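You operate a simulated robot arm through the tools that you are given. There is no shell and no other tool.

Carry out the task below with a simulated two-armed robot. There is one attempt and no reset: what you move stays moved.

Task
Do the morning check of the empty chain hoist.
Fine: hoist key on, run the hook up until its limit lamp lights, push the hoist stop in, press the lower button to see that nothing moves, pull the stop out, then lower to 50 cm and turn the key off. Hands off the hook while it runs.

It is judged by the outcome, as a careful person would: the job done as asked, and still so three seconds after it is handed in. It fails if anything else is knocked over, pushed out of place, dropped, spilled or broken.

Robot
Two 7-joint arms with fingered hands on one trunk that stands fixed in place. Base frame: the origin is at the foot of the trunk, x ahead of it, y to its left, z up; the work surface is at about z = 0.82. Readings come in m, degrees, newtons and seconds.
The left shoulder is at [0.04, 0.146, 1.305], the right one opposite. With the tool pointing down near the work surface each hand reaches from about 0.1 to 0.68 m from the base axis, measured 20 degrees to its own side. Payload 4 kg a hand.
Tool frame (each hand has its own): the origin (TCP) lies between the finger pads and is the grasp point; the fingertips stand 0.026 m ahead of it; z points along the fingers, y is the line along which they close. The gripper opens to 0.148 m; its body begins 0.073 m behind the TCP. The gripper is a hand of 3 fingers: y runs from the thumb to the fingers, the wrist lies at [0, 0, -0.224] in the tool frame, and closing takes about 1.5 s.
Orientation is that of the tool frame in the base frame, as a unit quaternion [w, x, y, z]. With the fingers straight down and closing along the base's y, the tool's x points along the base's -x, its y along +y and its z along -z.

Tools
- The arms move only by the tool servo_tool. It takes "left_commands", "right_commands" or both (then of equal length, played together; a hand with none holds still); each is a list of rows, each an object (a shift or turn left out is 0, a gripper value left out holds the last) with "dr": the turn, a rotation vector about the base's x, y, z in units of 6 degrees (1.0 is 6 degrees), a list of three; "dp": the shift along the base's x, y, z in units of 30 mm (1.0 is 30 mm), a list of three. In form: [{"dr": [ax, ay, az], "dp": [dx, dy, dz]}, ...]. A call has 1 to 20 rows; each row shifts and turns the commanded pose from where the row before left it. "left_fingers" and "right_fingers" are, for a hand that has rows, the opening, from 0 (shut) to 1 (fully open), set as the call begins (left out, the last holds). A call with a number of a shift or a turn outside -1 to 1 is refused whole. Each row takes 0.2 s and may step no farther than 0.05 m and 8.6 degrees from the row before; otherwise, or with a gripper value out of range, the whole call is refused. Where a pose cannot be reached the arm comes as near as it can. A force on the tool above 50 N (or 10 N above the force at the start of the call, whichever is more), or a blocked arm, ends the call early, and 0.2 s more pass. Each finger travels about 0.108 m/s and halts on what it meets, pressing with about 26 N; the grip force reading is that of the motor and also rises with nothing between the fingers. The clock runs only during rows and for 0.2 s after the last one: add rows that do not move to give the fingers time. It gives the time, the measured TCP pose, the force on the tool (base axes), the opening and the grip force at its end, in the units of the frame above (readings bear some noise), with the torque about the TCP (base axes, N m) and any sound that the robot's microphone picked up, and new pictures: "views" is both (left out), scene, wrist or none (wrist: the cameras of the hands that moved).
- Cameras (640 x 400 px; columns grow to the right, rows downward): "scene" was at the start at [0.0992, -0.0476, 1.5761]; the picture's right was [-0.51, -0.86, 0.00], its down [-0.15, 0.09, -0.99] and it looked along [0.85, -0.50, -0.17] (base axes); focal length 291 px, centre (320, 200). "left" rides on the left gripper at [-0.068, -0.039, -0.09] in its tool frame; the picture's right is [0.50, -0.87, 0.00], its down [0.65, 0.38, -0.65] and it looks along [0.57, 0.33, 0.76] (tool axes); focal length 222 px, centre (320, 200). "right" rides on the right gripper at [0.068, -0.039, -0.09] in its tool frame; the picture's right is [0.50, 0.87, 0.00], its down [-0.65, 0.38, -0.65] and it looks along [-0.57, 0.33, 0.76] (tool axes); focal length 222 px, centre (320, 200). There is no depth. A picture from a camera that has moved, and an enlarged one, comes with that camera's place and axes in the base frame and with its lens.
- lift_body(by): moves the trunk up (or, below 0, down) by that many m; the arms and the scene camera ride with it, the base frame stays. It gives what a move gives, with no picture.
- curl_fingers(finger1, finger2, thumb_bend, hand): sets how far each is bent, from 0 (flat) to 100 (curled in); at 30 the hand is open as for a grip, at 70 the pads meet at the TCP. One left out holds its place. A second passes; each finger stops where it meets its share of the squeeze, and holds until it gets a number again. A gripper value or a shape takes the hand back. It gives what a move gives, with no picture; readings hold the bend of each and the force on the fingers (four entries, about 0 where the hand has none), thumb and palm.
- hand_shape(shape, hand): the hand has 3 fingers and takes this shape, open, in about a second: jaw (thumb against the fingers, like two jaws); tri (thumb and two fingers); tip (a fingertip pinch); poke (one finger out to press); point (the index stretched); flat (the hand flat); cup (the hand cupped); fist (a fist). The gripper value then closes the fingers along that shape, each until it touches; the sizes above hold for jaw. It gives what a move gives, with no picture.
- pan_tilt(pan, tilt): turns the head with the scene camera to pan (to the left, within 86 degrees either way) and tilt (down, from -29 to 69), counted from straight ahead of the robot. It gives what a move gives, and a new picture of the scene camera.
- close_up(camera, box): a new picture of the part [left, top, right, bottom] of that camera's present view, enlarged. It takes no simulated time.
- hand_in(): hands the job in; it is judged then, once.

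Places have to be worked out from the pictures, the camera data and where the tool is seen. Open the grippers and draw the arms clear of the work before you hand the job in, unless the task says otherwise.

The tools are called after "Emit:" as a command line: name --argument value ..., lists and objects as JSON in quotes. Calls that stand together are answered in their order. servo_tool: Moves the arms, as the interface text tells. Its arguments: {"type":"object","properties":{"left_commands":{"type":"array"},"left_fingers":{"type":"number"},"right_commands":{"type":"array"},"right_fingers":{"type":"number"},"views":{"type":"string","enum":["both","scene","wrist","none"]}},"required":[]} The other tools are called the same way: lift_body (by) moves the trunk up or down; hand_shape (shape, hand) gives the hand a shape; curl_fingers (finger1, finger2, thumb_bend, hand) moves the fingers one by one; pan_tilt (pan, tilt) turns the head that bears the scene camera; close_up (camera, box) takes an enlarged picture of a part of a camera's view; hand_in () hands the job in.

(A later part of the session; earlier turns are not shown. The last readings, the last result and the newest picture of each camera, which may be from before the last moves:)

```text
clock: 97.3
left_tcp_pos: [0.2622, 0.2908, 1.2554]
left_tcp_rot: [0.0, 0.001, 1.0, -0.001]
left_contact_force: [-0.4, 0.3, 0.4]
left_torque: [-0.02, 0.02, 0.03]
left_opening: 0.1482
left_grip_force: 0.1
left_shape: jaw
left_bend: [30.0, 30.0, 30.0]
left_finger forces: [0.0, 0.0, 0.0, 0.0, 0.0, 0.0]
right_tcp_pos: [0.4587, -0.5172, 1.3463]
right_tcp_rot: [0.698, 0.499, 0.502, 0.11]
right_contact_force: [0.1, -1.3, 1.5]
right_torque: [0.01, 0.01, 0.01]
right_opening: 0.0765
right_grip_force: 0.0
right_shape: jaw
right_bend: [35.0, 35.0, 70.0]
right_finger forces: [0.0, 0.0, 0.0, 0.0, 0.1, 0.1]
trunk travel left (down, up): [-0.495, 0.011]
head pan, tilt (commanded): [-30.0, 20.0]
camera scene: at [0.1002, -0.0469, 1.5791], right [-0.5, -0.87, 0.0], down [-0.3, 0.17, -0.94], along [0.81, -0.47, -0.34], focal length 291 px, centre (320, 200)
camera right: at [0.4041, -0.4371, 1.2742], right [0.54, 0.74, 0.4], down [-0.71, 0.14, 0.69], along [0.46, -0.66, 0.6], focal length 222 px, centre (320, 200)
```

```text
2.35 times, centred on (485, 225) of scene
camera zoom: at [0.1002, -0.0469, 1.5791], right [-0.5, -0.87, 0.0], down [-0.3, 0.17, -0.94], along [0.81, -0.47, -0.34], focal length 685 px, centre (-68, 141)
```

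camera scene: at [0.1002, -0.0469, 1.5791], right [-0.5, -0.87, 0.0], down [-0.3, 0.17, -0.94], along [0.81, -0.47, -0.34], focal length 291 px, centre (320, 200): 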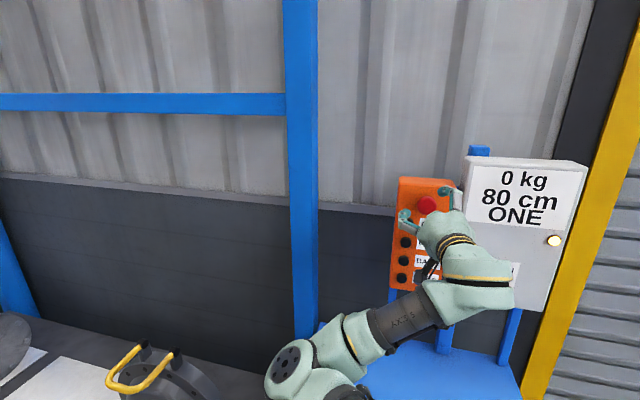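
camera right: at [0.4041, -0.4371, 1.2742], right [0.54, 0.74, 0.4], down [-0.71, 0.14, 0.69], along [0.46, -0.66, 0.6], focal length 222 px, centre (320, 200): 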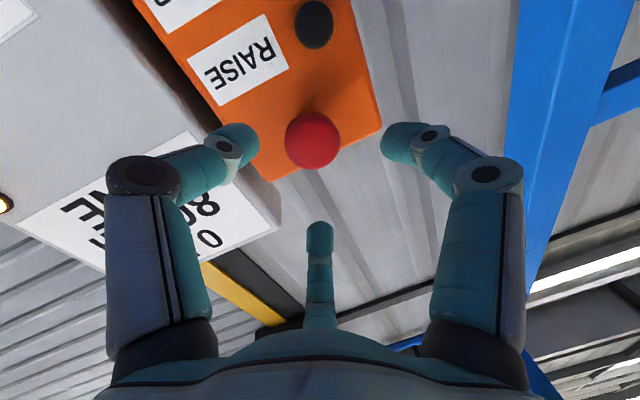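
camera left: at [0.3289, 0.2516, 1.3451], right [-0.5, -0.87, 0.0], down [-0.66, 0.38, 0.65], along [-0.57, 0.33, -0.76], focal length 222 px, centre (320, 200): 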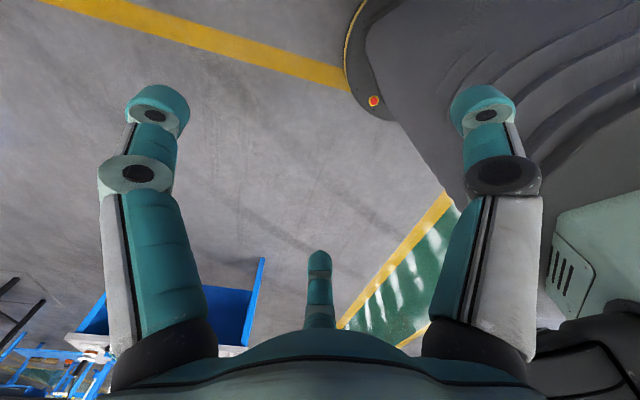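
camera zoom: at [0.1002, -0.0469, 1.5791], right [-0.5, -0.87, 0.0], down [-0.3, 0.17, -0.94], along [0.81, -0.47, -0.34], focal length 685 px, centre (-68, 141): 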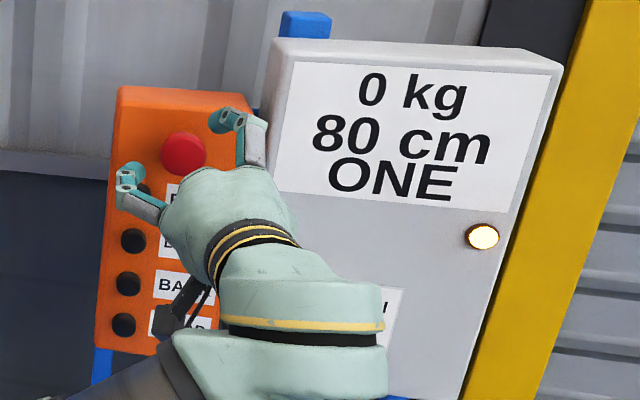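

I compare the stop's place with the earlier enlargements (out: row 202, in: row 194 in the same crop).

Emit:
close_up --camera "scene" --box '[390, 170, 470, 240]'

```text
5.71 times, centred on (430, 205) of scene
camera zoom: at [0.1002, -0.0469, 1.5791], right [-0.5, -0.87, 0.0], down [-0.3, 0.17, -0.94], along [0.81, -0.47, -0.34], focal length 1663 px, centre (-309, 171)
```

zoom: 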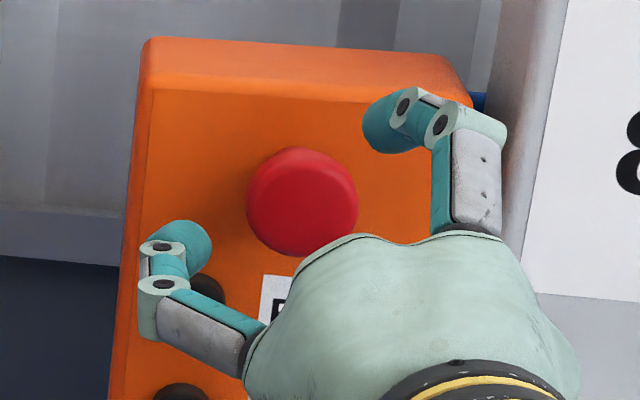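

The head is back at row 201: the stop is out. I shape the hand to poke again and bring it, rolled back upright, to the stand before LOWER.

Emit:
hand_shape --hand "right" --shape "poke"

Emit:
servo_tool --right_commands '[{"dr": [-0.728, 0.529, 0], "dp": [0.05, 0.05, -0.325]}, {"dr": [-0.728, 0.529, 0], "dp": [0.05, 0.05, -0.325]}, {"dr": [-0.728, 0.529, 0], "dp": [0.05, 0.05, -0.325]}, {"dr": [-0.728, 0.529, 0], "dp": [0.05, 0.05, -0.325]}, {"dr": [-0.728, 0.529, 0], "dp": [0.1, 0, -0.325]}, {"dr": [-0.728, 0.529, 0], "dp": [0.1, 0, -0.325]}, {"dr": [-0.728, 0.529, 0], "dp": [0.1, 0, -0.325]}, {"dr": [-0.728, 0.529, 0], "dp": [0.1, 0, -0.325]}, {"dr": [-0.728, 0.529, 0], "dp": [0.1, 0, -0.325]}, {"dr": [-0.728, 0.529, 0], "dp": [0.1, 0.02, -0.325]}, {"dr": [0, 0, 0.75], "dp": [0.1, 0.02, -0.325]}, {"dr": [0, 0, 0.75], "dp": [0.1, 0.02, -0.325]}, {}]' --views "both"

```text
clock: 98.2
left_tcp_pos: [0.2615, 0.2913, 1.2557]
left_tcp_rot: [0.0, 0.001, 1.0, 0.0]
left_contact_force: [-0.9, 0.8, 0.3]
left_torque: [0.01, 0.01, 0.0]
left_opening: 0.1478
left_grip_force: 0.0
left_shape: jaw
left_bend: [30.0, 30.0, 30.0]
left_finger forces: [0.0, 0.1, 0.0, 0.1, 0.0, 0.0]
right_tcp_pos: [0.4578, -0.5167, 1.345]
right_tcp_rot: [0.698, 0.499, 0.502, 0.109]
right_contact_force: [0.3, 0.8, -0.1]
right_torque: [-0.02, 0.03, 0.0]
right_opening: 0.0
right_grip_force: 0.1
right_shape: poke
right_bend: [100.0, 100.0, 40.0]
right_finger forces: [0.0, 0.0, 0.0, 0.0, 0.0, 0.1]
trunk travel left (down, up): [-0.495, 0.011]
head pan, tilt (commanded): [-30.0, 20.0]
```

```text
clock: 101.0
left_tcp_pos: [0.2627, 0.2929, 1.2557]
left_tcp_rot: [-0.002, 0.0, 1.0, -0.001]
left_contact_force: [-0.7, -0.2, -0.5]
left_torque: [0.01, 0.03, -0.01]
left_opening: 0.1479
left_grip_force: 0.1
left_shape: jaw
left_bend: [30.0, 30.0, 30.0]
left_finger forces: [0.0, 0.0, 0.1, 0.0, 0.0, 0.0]
right_tcp_pos: [0.4899, -0.5038, 1.2265]
right_tcp_rot: [0.686, 0.163, 0.689, -0.167]
right_contact_force: [0.8, 0.0, 1.0]
right_torque: [0.0, 0.01, -0.03]
right_opening: 0.0003
right_grip_force: 0.1
right_shape: poke
right_bend: [100.0, 100.0, 40.0]
right_finger forces: [0.0, 0.0, 0.0, 0.0, 0.0, 0.1]
trunk travel left (down, up): [-0.495, 0.011]
head pan, tilt (commanded): [-30.0, 20.0]
camera scene: at [0.1011, -0.0446, 1.5791], right [-0.5, -0.87, 0.0], down [-0.3, 0.17, -0.94], along [0.81, -0.47, -0.34], focal length 291 px, centre (320, 200)
camera right: at [0.3912, -0.4991, 1.1599], right [0.39, 0.77, -0.5], down [-0.41, 0.64, 0.66], along [0.83, -0.05, 0.56], focal length 222 px, centre (320, 200)
```

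scene: 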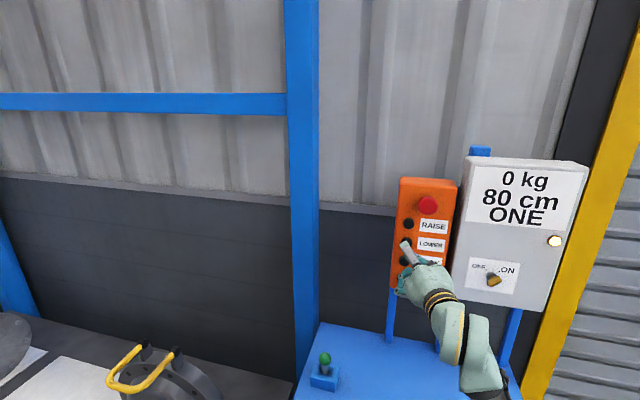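
right: 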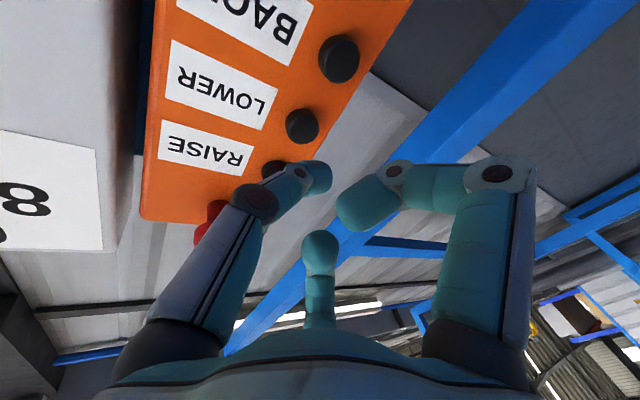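

The arm has swung its elbow out of view below; before pressing I look down to make sure it is clear of the table and the things on it.

Emit:
pan_tilt --pan -45 --tilt 45

```text
clock: 101.9
left_tcp_pos: [0.2619, 0.2907, 1.2564]
left_tcp_rot: [0.0, 0.0, 1.0, 0.0]
left_contact_force: [0.5, 0.0, 0.2]
left_torque: [-0.03, 0.02, 0.0]
left_opening: 0.1478
left_grip_force: 0.0
left_shape: jaw
left_bend: [30.0, 30.0, 30.0]
left_finger forces: [0.1, 0.0, 0.0, 0.0, 0.0, 0.0]
right_tcp_pos: [0.4878, -0.508, 1.2278]
right_tcp_rot: [0.687, 0.164, 0.688, -0.165]
right_contact_force: [-0.4, 0.6, -0.2]
right_torque: [0.02, 0.0, 0.02]
right_opening: 0.0
right_grip_force: 0.1
right_shape: poke
right_bend: [100.0, 100.0, 40.0]
right_finger forces: [0.0, 0.0, 0.0, 0.0, 0.0, 0.0]
trunk travel left (down, up): [-0.495, 0.011]
head pan, tilt (commanded): [-45.0, 45.0]
camera scene: at [0.0765, -0.0578, 1.5405], right [-0.71, -0.71, 0.0], down [-0.5, 0.5, -0.71], along [0.5, -0.5, -0.71], focal length 291 px, centre (320, 200)
```

scene: 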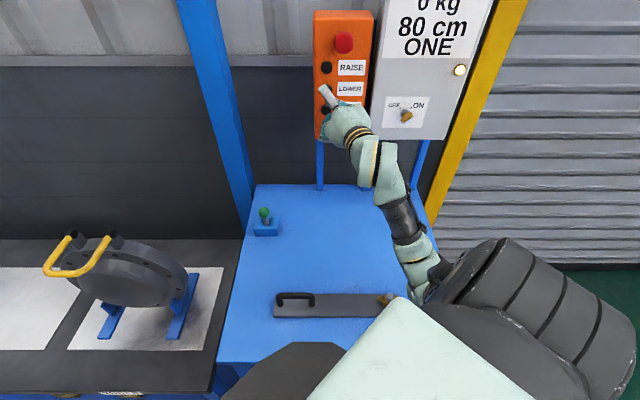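

The elbow is now out to the right in free space, clear of the table. I bring the head back to watch the display and move the thumb to just short of LOWER.

Emit:
pan_tilt --pan -40 --tilt 25

Emit:
servo_tool --right_commands '[{"dp": [0.3, -0.25, -0.01]}, {"dp": [0.3, -0.25, -0.01]}, {"dp": [0.3, -0.26, -0.01]}, {"dp": [0.25, -0.2, -0.01]}, {}]' --views "both"

Emit:
close_up --camera "right" --box '[220, 60, 420, 240]'

```text
clock: 102.8
left_tcp_pos: [0.2611, 0.2914, 1.2549]
left_tcp_rot: [0.0, 0.0, 1.0, 0.0]
left_contact_force: [-0.5, 0.3, -0.2]
left_torque: [0.03, -0.04, 0.0]
left_opening: 0.1479
left_grip_force: 0.0
left_shape: jaw
left_bend: [30.0, 30.0, 30.0]
left_finger forces: [0.1, 0.1, 0.0, 0.0, 0.0, 0.0]
right_tcp_pos: [0.4872, -0.5083, 1.2277]
right_tcp_rot: [0.687, 0.165, 0.688, -0.166]
right_contact_force: [-0.2, 0.2, 0.1]
right_torque: [0.02, -0.02, -0.03]
right_opening: 0.0
right_grip_force: 0.1
right_shape: poke
right_bend: [100.0, 100.0, 40.0]
right_finger forces: [0.0, 0.1, 0.0, 0.0, 0.0, 0.1]
trunk travel left (down, up): [-0.495, 0.011]
head pan, tilt (commanded): [-40.0, 25.0]
camera scene: at [0.0896, -0.0596, 1.5709], right [-0.64, -0.77, 0.0], down [-0.32, 0.27, -0.91], along [0.69, -0.58, -0.42], focal length 291 px, centre (320, 200)
```

scene: 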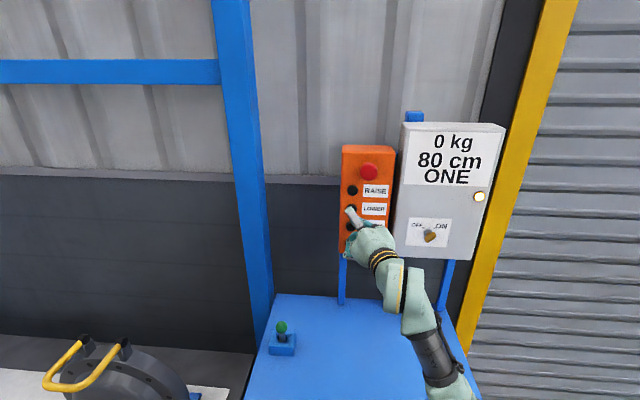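

```text
clock: 104.0
left_tcp_pos: [0.2615, 0.2899, 1.2557]
left_tcp_rot: [0.0, -0.001, 1.0, 0.0]
left_contact_force: [0.1, 0.3, 0.8]
left_torque: [0.01, 0.01, -0.02]
left_opening: 0.148
left_grip_force: 0.1
left_shape: jaw
left_bend: [30.0, 30.0, 30.0]
left_finger forces: [0.0, 0.0, 0.0, 0.0, 0.0, 0.0]
right_tcp_pos: [0.5224, -0.5368, 1.227]
right_tcp_rot: [0.687, 0.165, 0.688, -0.167]
right_contact_force: [1.0, 0.6, 0.8]
right_torque: [0.05, -0.01, 0.0]
right_opening: 0.0001
right_grip_force: 0.1
right_shape: poke
right_bend: [100.0, 100.0, 40.0]
right_finger forces: [0.0, 0.0, 0.0, 0.1, 0.1, 0.1]
trunk travel left (down, up): [-0.495, 0.011]
head pan, tilt (commanded): [-40.0, 25.0]
camera scene: at [0.0897, -0.0594, 1.571], right [-0.64, -0.77, 0.0], down [-0.32, 0.27, -0.91], along [0.69, -0.58, -0.42], focal length 291 px, centre (320, 200)
camera right: at [0.4246, -0.5301, 1.1583], right [0.39, 0.77, -0.5], down [-0.41, 0.64, 0.66], along [0.82, -0.05, 0.56], focal length 222 px, centre (320, 200)
```

scene: 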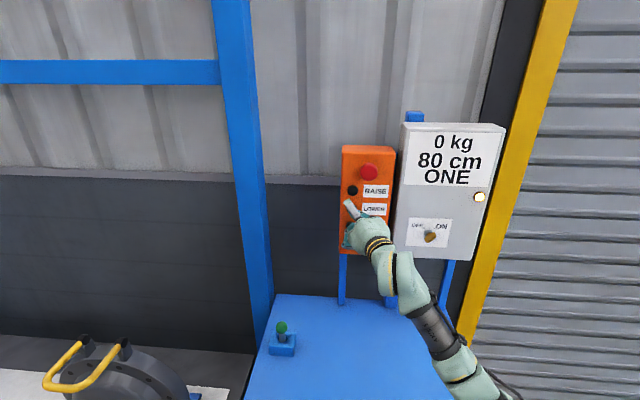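
right: 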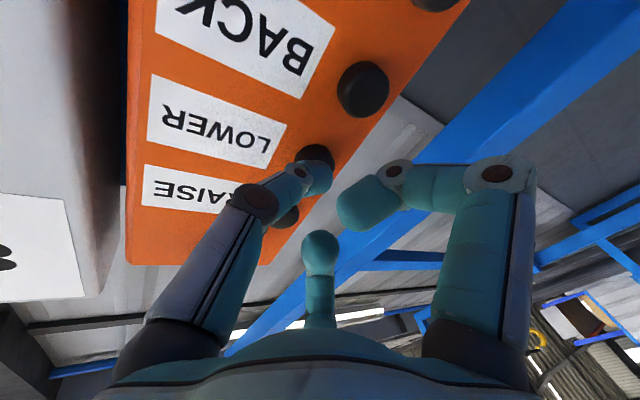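

```text
2.22 times, centred on (320, 150) of right
camera zoom: at [0.4246, -0.5301, 1.1583], right [0.39, 0.77, -0.5], down [-0.41, 0.64, 0.66], along [0.82, -0.05, 0.56], focal length 494 px, centre (320, 311)
```

zoom: 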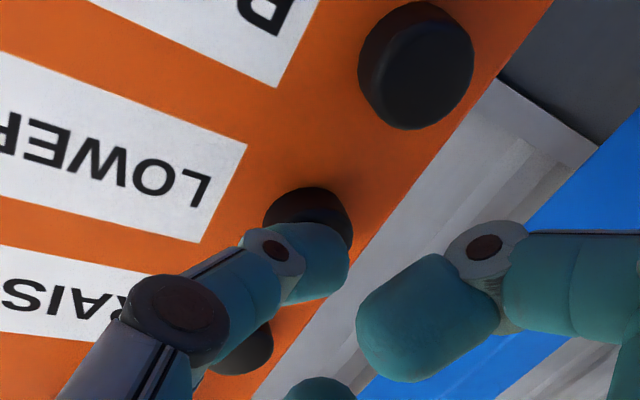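

Thumb is in place. I press LOWER and hold for about a second, watching the display.

Emit:
servo_tool --right_commands '[{"dp": [0.1, -0.1, 0]}, {"dp": [0.1, -0.1, 0]}, {"dp": [0.08, -0.08, 0]}, {"dp": [0.08, -0.08, 0]}, {}, {}, {}]' --views "scene"

```text
clock: 105.6
left_tcp_pos: [0.2584, 0.2927, 1.2563]
left_tcp_rot: [0.001, -0.001, 1.0, -0.001]
left_contact_force: [0.1, 0.3, 0.8]
left_torque: [-0.03, 0.01, -0.02]
left_opening: 0.1477
left_grip_force: 0.1
left_shape: jaw
left_bend: [30.0, 30.0, 30.0]
left_finger forces: [0.1, 0.0, 0.0, 0.0, 0.0, 0.0]
right_tcp_pos: [0.5313, -0.544, 1.228]
right_tcp_rot: [0.687, 0.164, 0.688, -0.166]
right_contact_force: [-13.0, 11.4, -3.5]
right_torque: [0.04, 0.03, 0.11]
right_opening: 0.0
right_grip_force: 0.1
right_shape: poke
right_bend: [100.0, 100.0, 91.0]
right_finger forces: [0.0, 0.0, 0.0, 0.1, 16.8, 0.0]
trunk travel left (down, up): [-0.495, 0.011]
head pan, tilt (commanded): [-40.0, 25.0]
camera scene: at [0.0869, -0.057, 1.5713], right [-0.64, -0.77, 0.0], down [-0.32, 0.27, -0.91], along [0.69, -0.58, -0.42], focal length 291 px, centre (320, 200)
```

scene: 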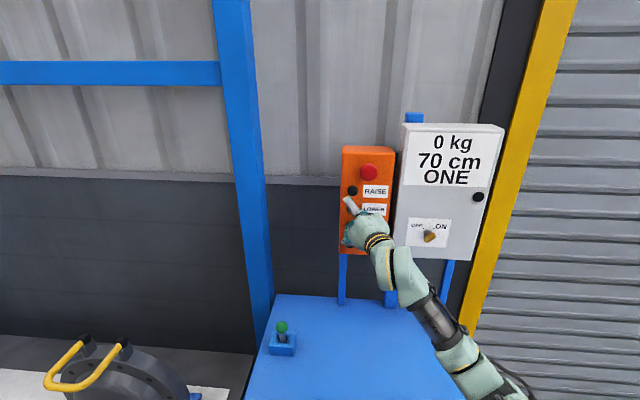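

It is lowering (70 cm, lamp out). I hold in short stretches to follow the display.

Emit:
servo_tool --right_commands '[{}, {}]' --views "scene"

```text
clock: 106.2
left_tcp_pos: [0.258, 0.2936, 1.2572]
left_tcp_rot: [0.0, -0.001, 1.0, -0.002]
left_contact_force: [0.0, -0.1, -0.1]
left_torque: [0.01, -0.03, 0.02]
left_opening: 0.1479
left_grip_force: 0.2
left_shape: jaw
left_bend: [30.0, 30.0, 30.0]
left_finger forces: [0.1, 0.0, 0.1, 0.1, 0.0, 0.0]
right_tcp_pos: [0.5304, -0.5459, 1.2278]
right_tcp_rot: [0.687, 0.164, 0.688, -0.166]
right_contact_force: [-10.6, 10.4, -3.9]
right_torque: [0.05, 0.11, 0.18]
right_opening: 0.0
right_grip_force: 0.0
right_shape: poke
right_bend: [100.0, 100.0, 91.0]
right_finger forces: [0.0, 0.1, 0.0, 0.1, 15.9, 0.0]
trunk travel left (down, up): [-0.495, 0.011]
head pan, tilt (commanded): [-40.0, 25.0]
camera scene: at [0.087, -0.0569, 1.5713], right [-0.64, -0.77, 0.0], down [-0.32, 0.27, -0.91], along [0.69, -0.58, -0.42], focal length 291 px, centre (320, 200)
```

scene: 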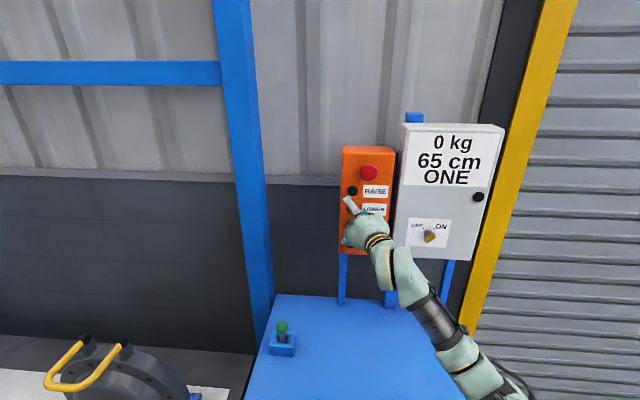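

The read-out moves in 5 cm steps; I hold on with the shortest calls to time the steps.

Emit:
servo_tool --right_commands '[{}]' --views "scene"

```text
clock: 106.6
left_tcp_pos: [0.2579, 0.2927, 1.2559]
left_tcp_rot: [0.001, 0.0, 1.0, -0.001]
left_contact_force: [-0.1, 0.1, -0.1]
left_torque: [0.01, -0.01, 0.01]
left_opening: 0.1478
left_grip_force: 0.0
left_shape: jaw
left_bend: [30.0, 30.0, 30.0]
left_finger forces: [0.0, 0.0, 0.1, 0.0, 0.1, 0.1]
right_tcp_pos: [0.5308, -0.5462, 1.2279]
right_tcp_rot: [0.687, 0.163, 0.688, -0.167]
right_contact_force: [-11.4, 11.2, -4.1]
right_torque: [0.06, 0.08, 0.17]
right_opening: 0.0
right_grip_force: 0.1
right_shape: poke
right_bend: [100.0, 100.0, 91.0]
right_finger forces: [0.0, 0.0, 0.0, 0.1, 15.8, 0.0]
trunk travel left (down, up): [-0.495, 0.011]
head pan, tilt (commanded): [-40.0, 25.0]
camera scene: at [0.0871, -0.0569, 1.5713], right [-0.64, -0.77, 0.0], down [-0.32, 0.27, -0.91], along [0.69, -0.58, -0.42], focal length 291 px, centre (320, 200)
```

scene: 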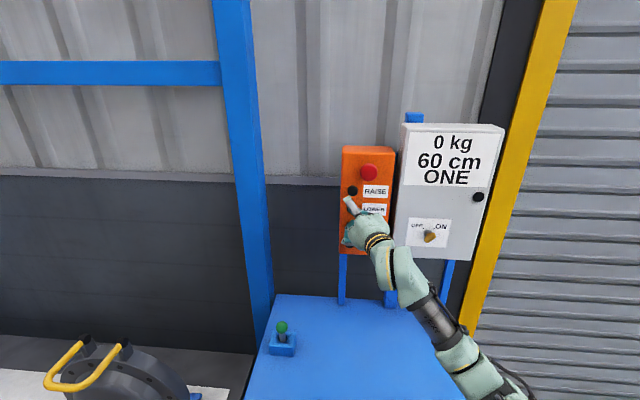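

It reads 60 cm at clock 106.6, so about 10 cm/s. I hold 0.6 s more and let go, aiming to stop a little above 50.

Emit:
servo_tool --right_commands '[{}, {}, {}, {"dp": [-0.25, 0.25, 0]}, {"dp": [-0.1, 0.1, 0]}]' --views "scene"

```text
clock: 107.8
left_tcp_pos: [0.2606, 0.2904, 1.2557]
left_tcp_rot: [0.0, -0.001, 1.0, 0.001]
left_contact_force: [-0.7, -0.2, 1.0]
left_torque: [-0.02, 0.02, 0.04]
left_opening: 0.1476
left_grip_force: 0.1
left_shape: jaw
left_bend: [30.0, 30.0, 30.0]
left_finger forces: [0.0, 0.0, 0.0, 0.0, 0.0, 0.0]
right_tcp_pos: [0.5228, -0.5386, 1.2265]
right_tcp_rot: [0.687, 0.165, 0.688, -0.167]
right_contact_force: [0.4, 0.2, 0.4]
right_torque: [0.0, 0.0, -0.01]
right_opening: 0.0
right_grip_force: 0.0
right_shape: poke
right_bend: [100.0, 100.0, 40.0]
right_finger forces: [0.0, 0.0, 0.0, 0.1, 0.0, 0.0]
trunk travel left (down, up): [-0.495, 0.011]
head pan, tilt (commanded): [-40.0, 25.0]
camera scene: at [0.0896, -0.0597, 1.571], right [-0.64, -0.77, 0.0], down [-0.32, 0.27, -0.91], along [0.69, -0.58, -0.42], focal length 291 px, centre (320, 200)
```

scene: 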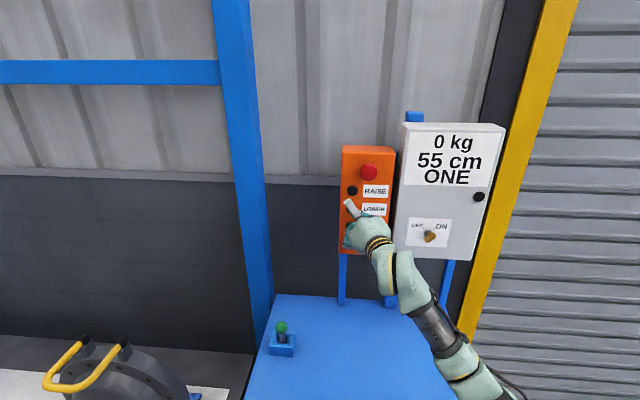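

The display shows 55 cm and the hook has stopped. Since the read-out is coarse, I look at the hook itself and compare its height with the first view, when it stood at 50 cm.

Emit:
pan_tilt --pan 30 --tilt 0

Emit:
close_up --camera "scene" --box '[200, 150, 440, 330]'

Emit:
close_up --camera "scene" --box '[310, 180, 374, 220]'

```text
clock: 109.2
left_tcp_pos: [0.2612, 0.2914, 1.256]
left_tcp_rot: [0.0, 0.0, 1.0, 0.0]
left_contact_force: [-0.5, 0.4, -0.3]
left_torque: [0.0, 0.02, -0.01]
left_opening: 0.1478
left_grip_force: 0.1
left_shape: jaw
left_bend: [30.0, 30.0, 30.0]
left_finger forces: [0.1, 0.1, 0.0, 0.0, 0.0, 0.1]
right_tcp_pos: [0.522, -0.5366, 1.2265]
right_tcp_rot: [0.686, 0.164, 0.689, -0.167]
right_contact_force: [-0.4, 0.4, 0.6]
right_torque: [-0.05, -0.01, -0.01]
right_opening: 0.0002
right_grip_force: 0.1
right_shape: poke
right_bend: [100.0, 100.0, 40.0]
right_finger forces: [0.0, 0.0, 0.0, 0.1, 0.1, 0.1]
trunk travel left (down, up): [-0.495, 0.011]
head pan, tilt (commanded): [30.0, 0.0]
camera scene: at [0.0972, 0.0448, 1.6114], right [0.5, -0.87, 0.0], down [0.0, 0.0, -1.0], along [0.87, 0.5, 0.0], focal length 291 px, centre (320, 200)
```

scene: 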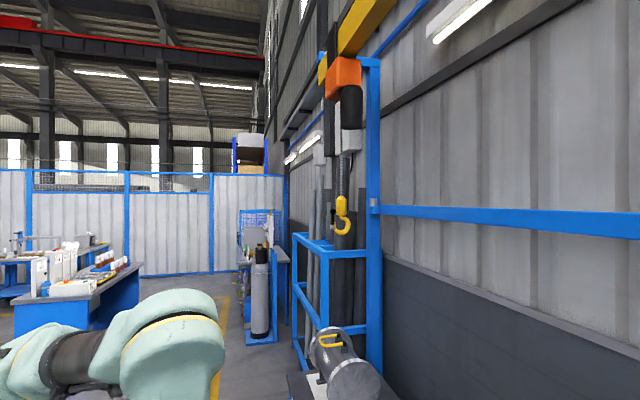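

```text
2.22 times, centred on (320, 240) of scene
camera zoom: at [0.0972, 0.0448, 1.6114], right [0.5, -0.87, 0.0], down [0.0, 0.0, -1.0], along [0.87, 0.5, 0.0], focal length 647 px, centre (320, 111)
```

zoom: 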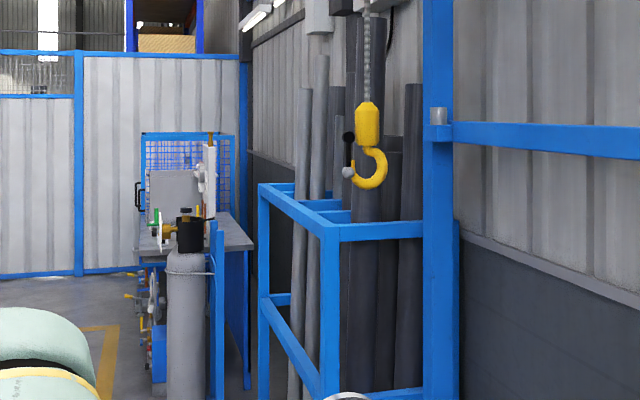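

```text
10.00 times, centred on (342, 200) of scene
camera zoom: at [0.0972, 0.0448, 1.6114], right [0.5, -0.87, 0.0], down [0.0, 0.0, -1.0], along [0.87, 0.5, 0.0], focal length 2910 px, centre (100, 200)
```

zoom: 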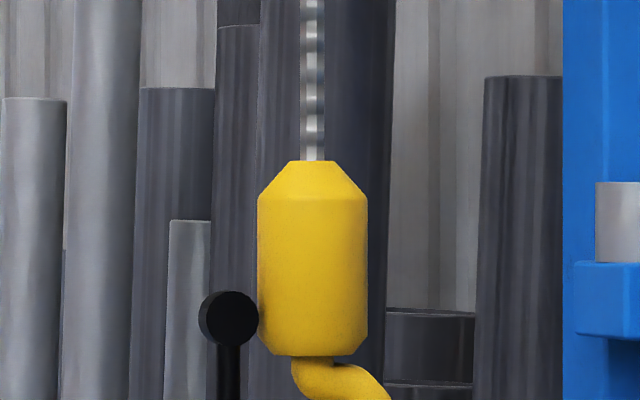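

The hook is about 16 px (≈3.9 cm) above its first 50 cm place, so it stands near 54 cm. I give LOWER a timed press of about 0.4 s.

Emit:
servo_tool --right_commands '[{"dp": [0.1, -0.1, 0]}, {"dp": [0.1, -0.1, 0]}, {"dp": [0.08, -0.08, 0]}, {"dp": [0.08, -0.08, 0]}, {}, {"dp": [-0.25, 0.25, 0]}, {"dp": [-0.11, 0.11, 0]}]' --views "none"

Emit:
close_up --camera "scene" --box '[200, 150, 440, 330]'

Emit:
close_up --camera "scene" --box '[310, 180, 374, 220]'

Emit:
pan_tilt --pan -40 --tilt 25

```text
clock: 110.8
left_tcp_pos: [0.2619, 0.2898, 1.2564]
left_tcp_rot: [0.0, 0.0, 1.0, 0.0]
left_contact_force: [0.4, 0.0, -0.2]
left_torque: [-0.03, 0.02, -0.02]
left_opening: 0.148
left_grip_force: 0.2
left_shape: jaw
left_bend: [30.0, 30.0, 30.0]
left_finger forces: [0.0, 0.0, 0.0, 0.0, 0.1, 0.0]
right_tcp_pos: [0.5225, -0.5387, 1.2258]
right_tcp_rot: [0.687, 0.165, 0.688, -0.167]
right_contact_force: [-0.6, -0.4, 0.0]
right_torque: [-0.03, 0.02, 0.02]
right_opening: 0.0
right_grip_force: 0.1
right_shape: poke
right_bend: [100.0, 100.0, 40.0]
right_finger forces: [0.1, 0.0, 0.1, 0.0, 0.1, 0.0]
trunk travel left (down, up): [-0.495, 0.011]
head pan, tilt (commanded): [30.0, 0.0]
```

```text
2.22 times, centred on (320, 240) of scene
camera zoom: at [0.0968, 0.0446, 1.6114], right [0.5, -0.87, 0.0], down [0.0, 0.0, -1.0], along [0.87, 0.5, 0.0], focal length 647 px, centre (320, 111)
```

zoom: 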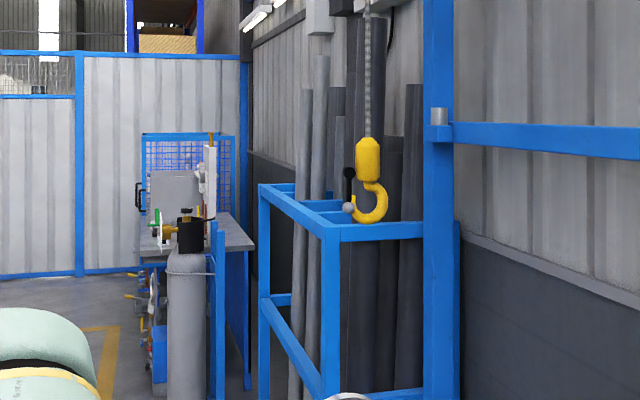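

```text
10.00 times, centred on (342, 200) of scene
camera zoom: at [0.0968, 0.0446, 1.6114], right [0.5, -0.87, 0.0], down [0.0, 0.0, -1.0], along [0.87, 0.5, 0.0], focal length 2910 px, centre (100, 200)
```

zoom: 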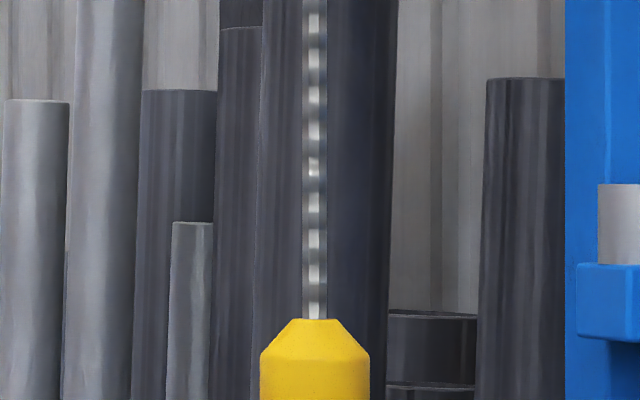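

```text
clock: 112.2
left_tcp_pos: [0.2611, 0.2914, 1.2568]
left_tcp_rot: [0.0, 0.0, 1.0, -0.001]
left_contact_force: [0.4, 0.0, -0.2]
left_torque: [-0.02, -0.03, -0.01]
left_opening: 0.1477
left_grip_force: 0.1
left_shape: jaw
left_bend: [30.0, 30.0, 30.0]
left_finger forces: [0.0, 0.0, 0.1, 0.0, 0.1, 0.0]
right_tcp_pos: [0.5225, -0.5371, 1.2262]
right_tcp_rot: [0.687, 0.165, 0.688, -0.166]
right_contact_force: [0.0, 0.0, 0.0]
right_torque: [0.03, -0.03, 0.02]
right_opening: 0.0001
right_grip_force: 0.1
right_shape: poke
right_bend: [100.0, 100.0, 40.0]
right_finger forces: [0.0, 0.1, 0.1, 0.1, 0.0, 0.0]
trunk travel left (down, up): [-0.495, 0.011]
head pan, tilt (commanded): [-40.0, 25.0]
camera scene: at [0.0898, -0.0593, 1.571], right [-0.64, -0.77, 0.0], down [-0.32, 0.27, -0.91], along [0.69, -0.58, -0.42], focal length 291 px, centre (320, 200)
```

scene: 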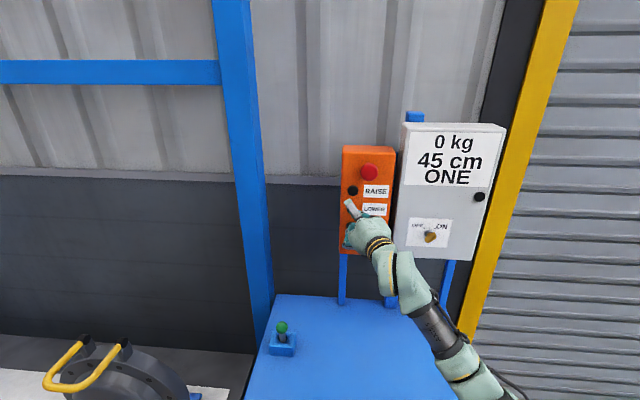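

The pulse ran longer than reckoned; it now reads 45 cm (by the picture about 4 cm below the 50 mark). I back the thumb off, move up before RAISE for a short correcting tap.

Emit:
servo_tool --right_commands '[{"dp": [-0.35, 0.35, 0]}, {"dp": [-0.3, 0.3, 0.3]}, {"dp": [0, 0, 0.5]}, {"dp": [0, 0, 0.5]}, {"dp": [0, 0, 0.5]}, {"dp": [0.25, -0.25, 0]}, {"dp": [0.2, -0.2, 0]}, {}]' --views "both"

Emit:
close_up --camera "right" --box '[220, 60, 420, 240]'

```text
clock: 114.0
left_tcp_pos: [0.2615, 0.291, 1.2559]
left_tcp_rot: [-0.001, 0.0, 1.0, 0.0]
left_contact_force: [0.7, -1.0, 0.6]
left_torque: [-0.01, -0.04, -0.02]
left_opening: 0.1477
left_grip_force: 0.0
left_shape: jaw
left_bend: [30.0, 30.0, 30.0]
left_finger forces: [0.1, 0.0, 0.1, 0.0, 0.0, 0.1]
right_tcp_pos: [0.5171, -0.5314, 1.2812]
right_tcp_rot: [0.687, 0.164, 0.688, -0.166]
right_contact_force: [0.5, -0.7, 1.1]
right_torque: [-0.01, -0.02, -0.04]
right_opening: 0.0002
right_grip_force: 0.0
right_shape: poke
right_bend: [100.0, 100.0, 40.0]
right_finger forces: [0.0, 0.0, 0.1, 0.0, 0.1, 0.0]
trunk travel left (down, up): [-0.495, 0.011]
head pan, tilt (commanded): [-40.0, 25.0]
camera scene: at [0.0899, -0.0588, 1.571], right [-0.64, -0.77, 0.0], down [-0.32, 0.27, -0.91], along [0.69, -0.58, -0.42], focal length 291 px, centre (320, 200)
camera right: at [0.4193, -0.5246, 1.2134], right [0.39, 0.77, -0.5], down [-0.41, 0.64, 0.66], along [0.82, -0.05, 0.56], focal length 222 px, centre (320, 200)
```

scene: 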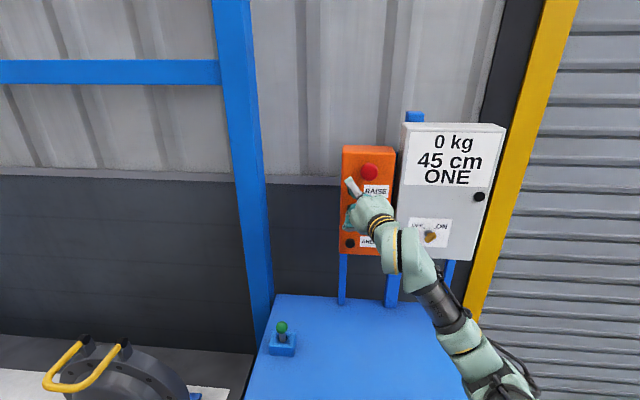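
right: 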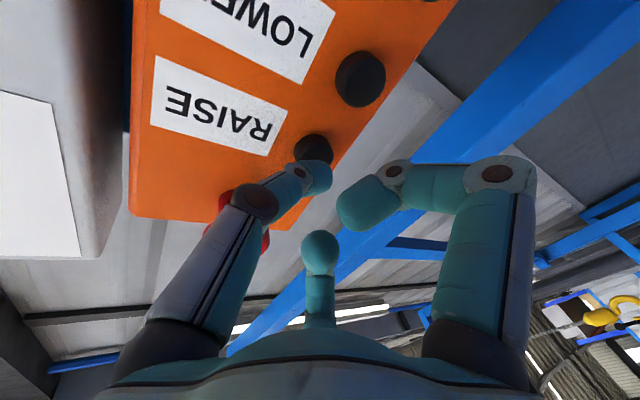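

```text
2.22 times, centred on (320, 150) of right
camera zoom: at [0.4193, -0.5246, 1.2134], right [0.39, 0.77, -0.5], down [-0.41, 0.64, 0.66], along [0.82, -0.05, 0.56], focal length 494 px, centre (320, 311)
```

zoom: 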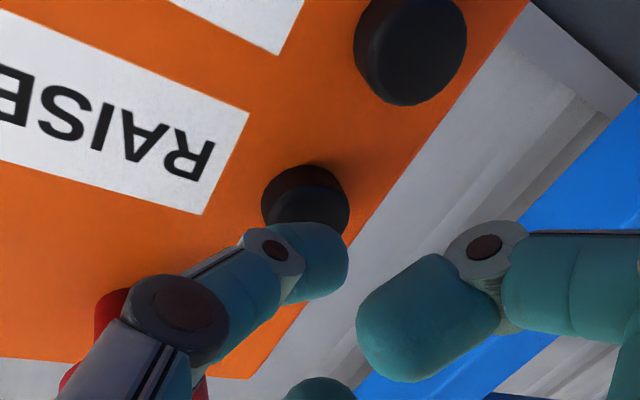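

Thumb is 1.5 cm short of RAISE. I give one quick tap (about 0.2 s) and then look at both display and hook.

Emit:
servo_tool --right_commands '[{"dp": [0.2, -0.2, 0]}, {}, {"dp": [0.3, -0.3, 0]}, {"dp": [-0.3, 0.3, 0]}, {"dp": [-0.1, 0.1, 0]}]' --views "scene"

Emit:
pan_tilt --pan 30 --tilt 0

Emit:
close_up --camera "scene" --box '[310, 180, 374, 220]'

```text
clock: 115.2
left_tcp_pos: [0.2621, 0.2908, 1.2562]
left_tcp_rot: [-0.001, 0.0, 1.0, 0.0]
left_contact_force: [-0.9, -0.4, -0.4]
left_torque: [-0.01, -0.02, -0.03]
left_opening: 0.148
left_grip_force: 0.0
left_shape: jaw
left_bend: [30.0, 30.0, 30.0]
left_finger forces: [0.0, 0.0, 0.0, 0.1, 0.0, 0.0]
right_tcp_pos: [0.5193, -0.5348, 1.2807]
right_tcp_rot: [0.686, 0.164, 0.689, -0.167]
right_contact_force: [-1.4, -0.8, 0.5]
right_torque: [0.02, 0.01, 0.01]
right_opening: 0.0
right_grip_force: 0.0
right_shape: poke
right_bend: [100.0, 100.0, 40.0]
right_finger forces: [0.0, 0.0, 0.0, 0.0, 0.0, 0.0]
trunk travel left (down, up): [-0.495, 0.011]
head pan, tilt (commanded): [-40.0, 25.0]
camera scene: at [0.0901, -0.0593, 1.571], right [-0.64, -0.77, 0.0], down [-0.32, 0.27, -0.91], along [0.69, -0.58, -0.42], focal length 291 px, centre (320, 200)
```

scene: 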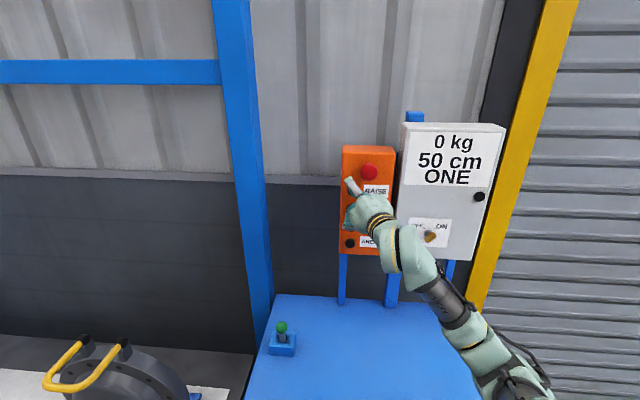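

```text
clock: 116.6
left_tcp_pos: [0.2606, 0.2904, 1.2565]
left_tcp_rot: [0.0, 0.0, 1.0, 0.0]
left_contact_force: [0.3, -0.3, -0.2]
left_torque: [0.01, 0.0, -0.01]
left_opening: 0.1478
left_grip_force: 0.1
left_shape: jaw
left_bend: [30.0, 30.0, 30.0]
left_finger forces: [0.0, 0.0, 0.0, 0.0, 0.1, 0.0]
right_tcp_pos: [0.5211, -0.5344, 1.2819]
right_tcp_rot: [0.687, 0.164, 0.688, -0.166]
right_contact_force: [-0.4, -0.4, -0.3]
right_torque: [-0.02, -0.02, 0.02]
right_opening: 0.0001
right_grip_force: 0.1
right_shape: poke
right_bend: [100.0, 100.0, 40.0]
right_finger forces: [0.0, 0.0, 0.1, 0.0, 0.1, 0.0]
trunk travel left (down, up): [-0.495, 0.011]
head pan, tilt (commanded): [30.0, 0.0]
camera scene: at [0.0971, 0.0447, 1.6114], right [0.5, -0.87, 0.0], down [0.0, 0.0, -1.0], along [0.87, 0.5, 0.0], focal length 291 px, centre (320, 200)
```

scene: 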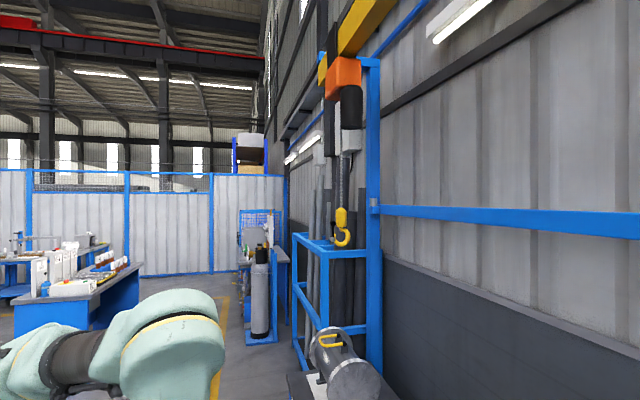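

```text
10.00 times, centred on (342, 200) of scene
camera zoom: at [0.0971, 0.0447, 1.6114], right [0.5, -0.87, 0.0], down [0.0, 0.0, -1.0], along [0.87, 0.5, 0.0], focal length 2910 px, centre (100, 200)
```

zoom: 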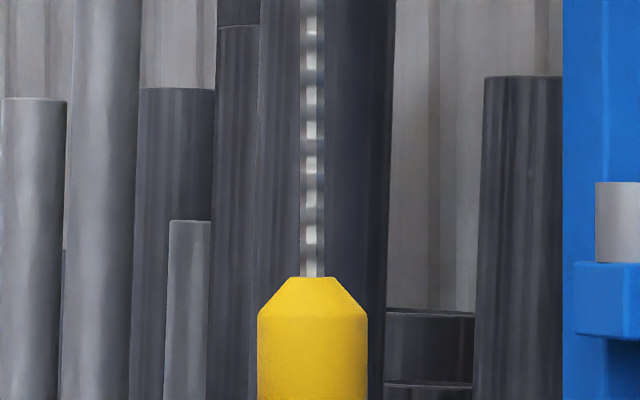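

The display reads 50 cm; by the picture it went up 2 cm and the exact 50 mark is about 2 cm more. One more identical tap will centre it.

Emit:
servo_tool --right_commands '[{"dp": [0.1, -0.1, 0]}, {}, {"dp": [0.3, -0.3, 0]}, {"dp": [-0.3, 0.3, 0]}, {"dp": [-0.2, 0.2, 0]}]' --views "none"

Emit:
close_up --camera "scene" --box '[310, 180, 374, 220]'

Emit:
close_up --camera "scene" --box '[200, 150, 440, 330]'

Emit:
pan_tilt --pan -40 --tilt 25

```text
clock: 117.8
left_tcp_pos: [0.2619, 0.292, 1.2555]
left_tcp_rot: [-0.001, -0.001, 1.0, 0.0]
left_contact_force: [-0.6, 0.2, 0.5]
left_torque: [-0.02, 0.0, 0.01]
left_opening: 0.1479
left_grip_force: 0.0
left_shape: jaw
left_bend: [30.0, 30.0, 30.0]
left_finger forces: [0.0, 0.1, 0.1, 0.0, 0.0, 0.1]
right_tcp_pos: [0.5175, -0.5316, 1.2812]
right_tcp_rot: [0.687, 0.164, 0.688, -0.166]
right_contact_force: [0.0, -0.1, -0.2]
right_torque: [-0.02, 0.0, 0.01]
right_opening: 0.0
right_grip_force: 0.0
right_shape: poke
right_bend: [100.0, 100.0, 40.0]
right_finger forces: [0.0, 0.0, 0.1, 0.0, 0.1, 0.0]
trunk travel left (down, up): [-0.495, 0.011]
head pan, tilt (commanded): [30.0, 0.0]
```

```text
10.00 times, centred on (342, 200) of scene
camera zoom: at [0.0974, 0.0449, 1.6114], right [0.5, -0.87, 0.0], down [0.0, 0.0, -1.0], along [0.87, 0.5, 0.0], focal length 2910 px, centre (100, 200)
```

zoom: 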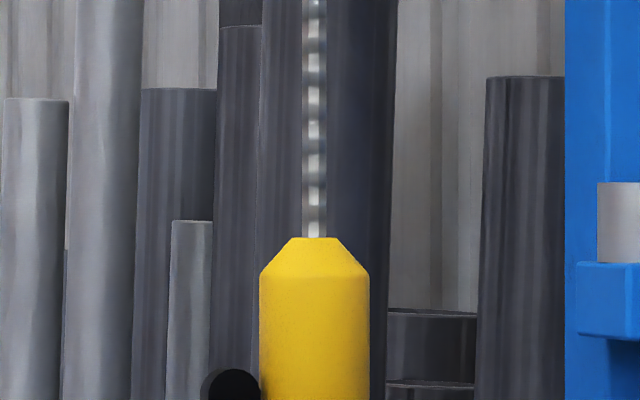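

```text
2.22 times, centred on (320, 240) of scene
camera zoom: at [0.0974, 0.0449, 1.6114], right [0.5, -0.87, 0.0], down [0.0, 0.0, -1.0], along [0.87, 0.5, 0.0], focal length 647 px, centre (320, 111)
```

zoom: 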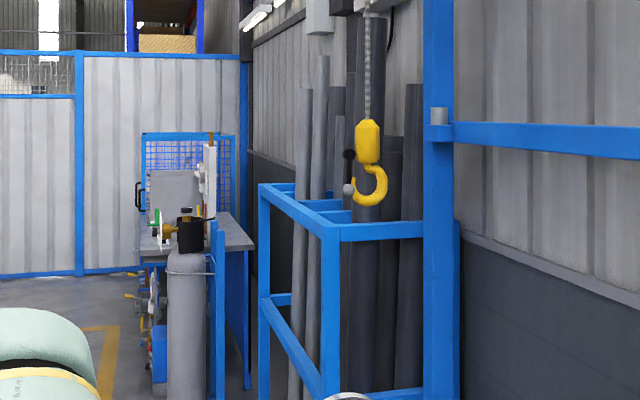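

```text
clock: 119.2
left_tcp_pos: [0.2616, 0.2914, 1.2563]
left_tcp_rot: [0.0, 0.0, 1.0, 0.0]
left_contact_force: [0.3, 0.0, 0.0]
left_torque: [0.01, -0.03, 0.01]
left_opening: 0.1478
left_grip_force: 0.1
left_shape: jaw
left_bend: [30.0, 30.0, 30.0]
left_finger forces: [0.0, 0.0, 0.1, 0.0, 0.0, 0.0]
right_tcp_pos: [0.5174, -0.5308, 1.2795]
right_tcp_rot: [0.687, 0.165, 0.688, -0.167]
right_contact_force: [-0.8, -0.6, 0.2]
right_torque: [0.0, 0.0, 0.02]
right_opening: 0.0
right_grip_force: 0.1
right_shape: poke
right_bend: [100.0, 100.0, 40.0]
right_finger forces: [0.0, 0.1, 0.0, 0.0, 0.0, 0.0]
trunk travel left (down, up): [-0.495, 0.011]
head pan, tilt (commanded): [-40.0, 25.0]
camera scene: at [0.0897, -0.0594, 1.571], right [-0.64, -0.77, 0.0], down [-0.32, 0.27, -0.91], along [0.69, -0.58, -0.42], focal length 291 px, centre (320, 200)
```

scene: 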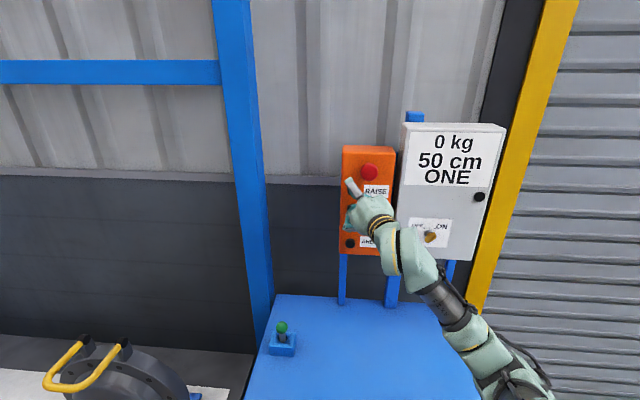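

Block top is at row 237 (target 235–242) and the display reads 50 cm: the hook is back at 50. Now I back off and take the hand over to the key, opening it to jaw shape.

Emit:
servo_tool --right_commands '[{"dp": [-0.4, 0.4, 0]}, {"dp": [-0.4, 0.4, 0]}, {"dp": [-0.4, 0.4, 0]}, {"dr": [0, 0, -0.3], "dp": [-0.49, -0.437, -0.378]}, {"dr": [0, 0, -0.3], "dp": [-0.49, -0.437, -0.378]}, {"dr": [0, 0, -0.3], "dp": [-0.49, -0.437, -0.378]}, {"dr": [0, 0, -0.3], "dp": [-0.49, -0.437, -0.378]}, {"dr": [0, 0, -0.3], "dp": [-0.49, -0.437, -0.378]}, {"dr": [0, 0, -0.3], "dp": [-0.49, -0.437, -0.378]}, {"dr": [0, 0, -0.3], "dp": [-0.49, -0.437, -0.378]}, {"dr": [0, 0, -0.3], "dp": [-0.49, -0.437, -0.378]}, {"dr": [0, 0, -0.3], "dp": [-0.49, -0.437, -0.378]}, {"dr": [0, 0, -0.3], "dp": [-0.49, -0.437, -0.378]}, {}]' --views "both"

Emit:
hand_shape --hand "right" --shape "jaw"

```text
clock: 122.2
left_tcp_pos: [0.2617, 0.2911, 1.2562]
left_tcp_rot: [0.0, 0.0, 1.0, 0.001]
left_contact_force: [0.7, -0.4, 0.3]
left_torque: [0.01, 0.02, 0.03]
left_opening: 0.1479
left_grip_force: 0.1
left_shape: jaw
left_bend: [30.0, 30.0, 30.0]
left_finger forces: [0.1, 0.0, 0.0, 0.0, 0.0, 0.0]
right_tcp_pos: [0.333, -0.6271, 1.166]
right_tcp_rot: [0.652, 0.27, 0.654, -0.272]
right_contact_force: [0.0, -0.4, -0.2]
right_torque: [-0.02, 0.0, -0.01]
right_opening: 0.0
right_grip_force: 0.1
right_shape: poke
right_bend: [100.0, 100.0, 40.0]
right_finger forces: [0.0, 0.1, 0.1, 0.1, 0.0, 0.0]
trunk travel left (down, up): [-0.495, 0.011]
head pan, tilt (commanded): [-40.0, 25.0]
camera scene: at [0.0898, -0.0595, 1.571], right [-0.64, -0.77, 0.0], down [-0.32, 0.27, -0.91], along [0.69, -0.58, -0.42], focal length 291 px, centre (320, 200)
camera right: at [0.2424, -0.5896, 1.0993], right [0.61, 0.61, -0.5], down [-0.19, 0.73, 0.65], along [0.77, -0.3, 0.56], focal length 222 px, centre (320, 200)
```

scene: 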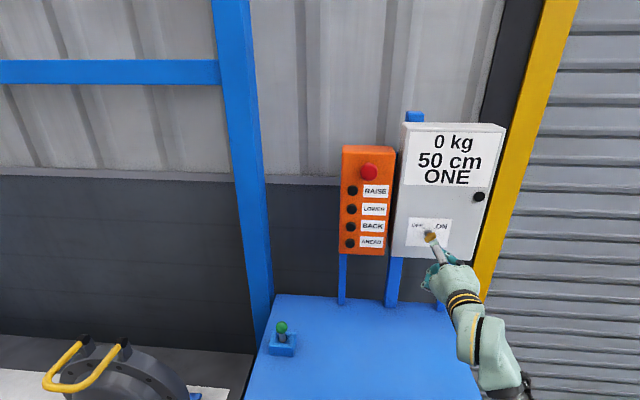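
right: 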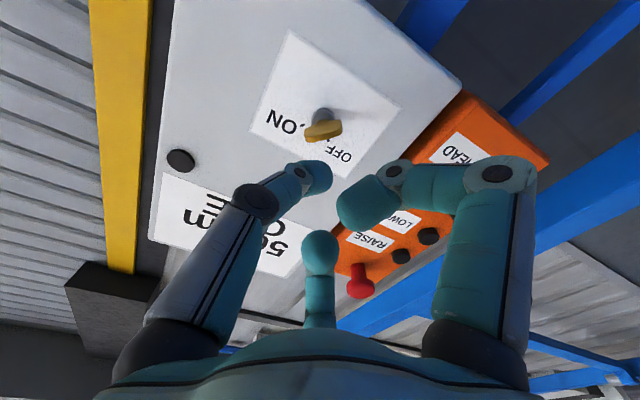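

```text
clock: 123.1
left_tcp_pos: [0.2608, 0.291, 1.2561]
left_tcp_rot: [0.001, 0.0, 1.0, 0.001]
left_contact_force: [-0.6, -0.2, 0.0]
left_torque: [-0.02, 0.01, -0.01]
left_opening: 0.148
left_grip_force: 0.1
left_shape: jaw
left_bend: [30.0, 30.0, 30.0]
left_finger forces: [0.0, 0.0, 0.0, 0.1, 0.0, 0.0]
right_tcp_pos: [0.334, -0.6269, 1.1679]
right_tcp_rot: [0.653, 0.27, 0.654, -0.271]
right_contact_force: [0.1, -0.6, -0.1]
right_torque: [-0.03, 0.02, 0.0]
right_opening: 0.1479
right_grip_force: 0.1
right_shape: jaw
right_bend: [30.0, 30.0, 30.0]
right_finger forces: [0.0, 0.1, 0.0, 0.1, 0.0, 0.0]
trunk travel left (down, up): [-0.495, 0.011]
head pan, tilt (commanded): [-40.0, 25.0]
```

The arm moves freely here. Before gripping I test that the hand can roll to the OFF side (-55°) in free space.

Emit:
servo_tool --right_commands '[{"dr": [-0.648, 0.648, 0]}, {"dr": [-0.648, 0.648, 0]}, {"dr": [-0.648, 0.648, 0]}, {"dr": [-0.648, 0.648, 0]}, {"dr": [-0.648, 0.648, 0]}, {"dr": [-0.648, 0.648, 0]}, {"dr": [-0.648, 0.648, 0]}, {"dr": [-0.648, 0.648, 0]}, {"dr": [-0.648, 0.648, 0]}, {"dr": [-0.648, 0.648, 0]}, {}]' --right_fingers 0.45 --views "scene"

```text
clock: 125.5
left_tcp_pos: [0.2609, 0.2912, 1.255]
left_tcp_rot: [0.0, 0.0, 1.0, 0.0]
left_contact_force: [-0.1, -0.1, 0.4]
left_torque: [0.0, 0.0, -0.01]
left_opening: 0.148
left_grip_force: 0.1
left_shape: jaw
left_bend: [30.0, 30.0, 30.0]
left_finger forces: [0.0, 0.0, 0.0, 0.0, 0.0, 0.0]
right_tcp_pos: [0.3339, -0.6254, 1.1672]
right_tcp_rot: [0.452, -0.063, 0.704, -0.544]
right_contact_force: [-0.2, 0.0, -0.8]
right_torque: [0.03, 0.0, 0.02]
right_opening: 0.0669
right_grip_force: 0.1
right_shape: jaw
right_bend: [39.0, 39.0, 70.0]
right_finger forces: [0.0, 0.1, 0.0, 0.1, 0.1, 0.0]
trunk travel left (down, up): [-0.495, 0.011]
head pan, tilt (commanded): [-40.0, 25.0]
camera scene: at [0.0897, -0.0594, 1.571], right [-0.64, -0.77, 0.0], down [-0.32, 0.27, -0.91], along [0.69, -0.58, -0.42], focal length 291 px, centre (320, 200)
```

scene: 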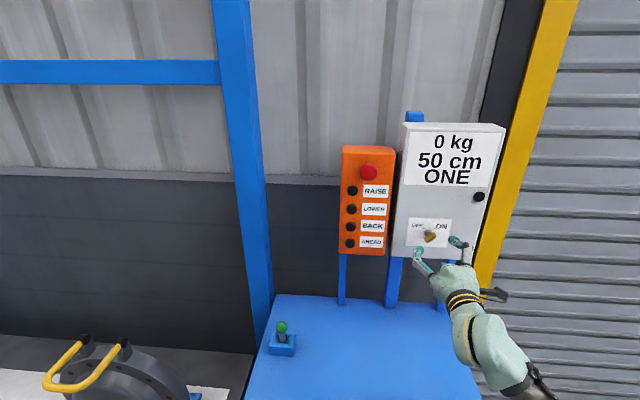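

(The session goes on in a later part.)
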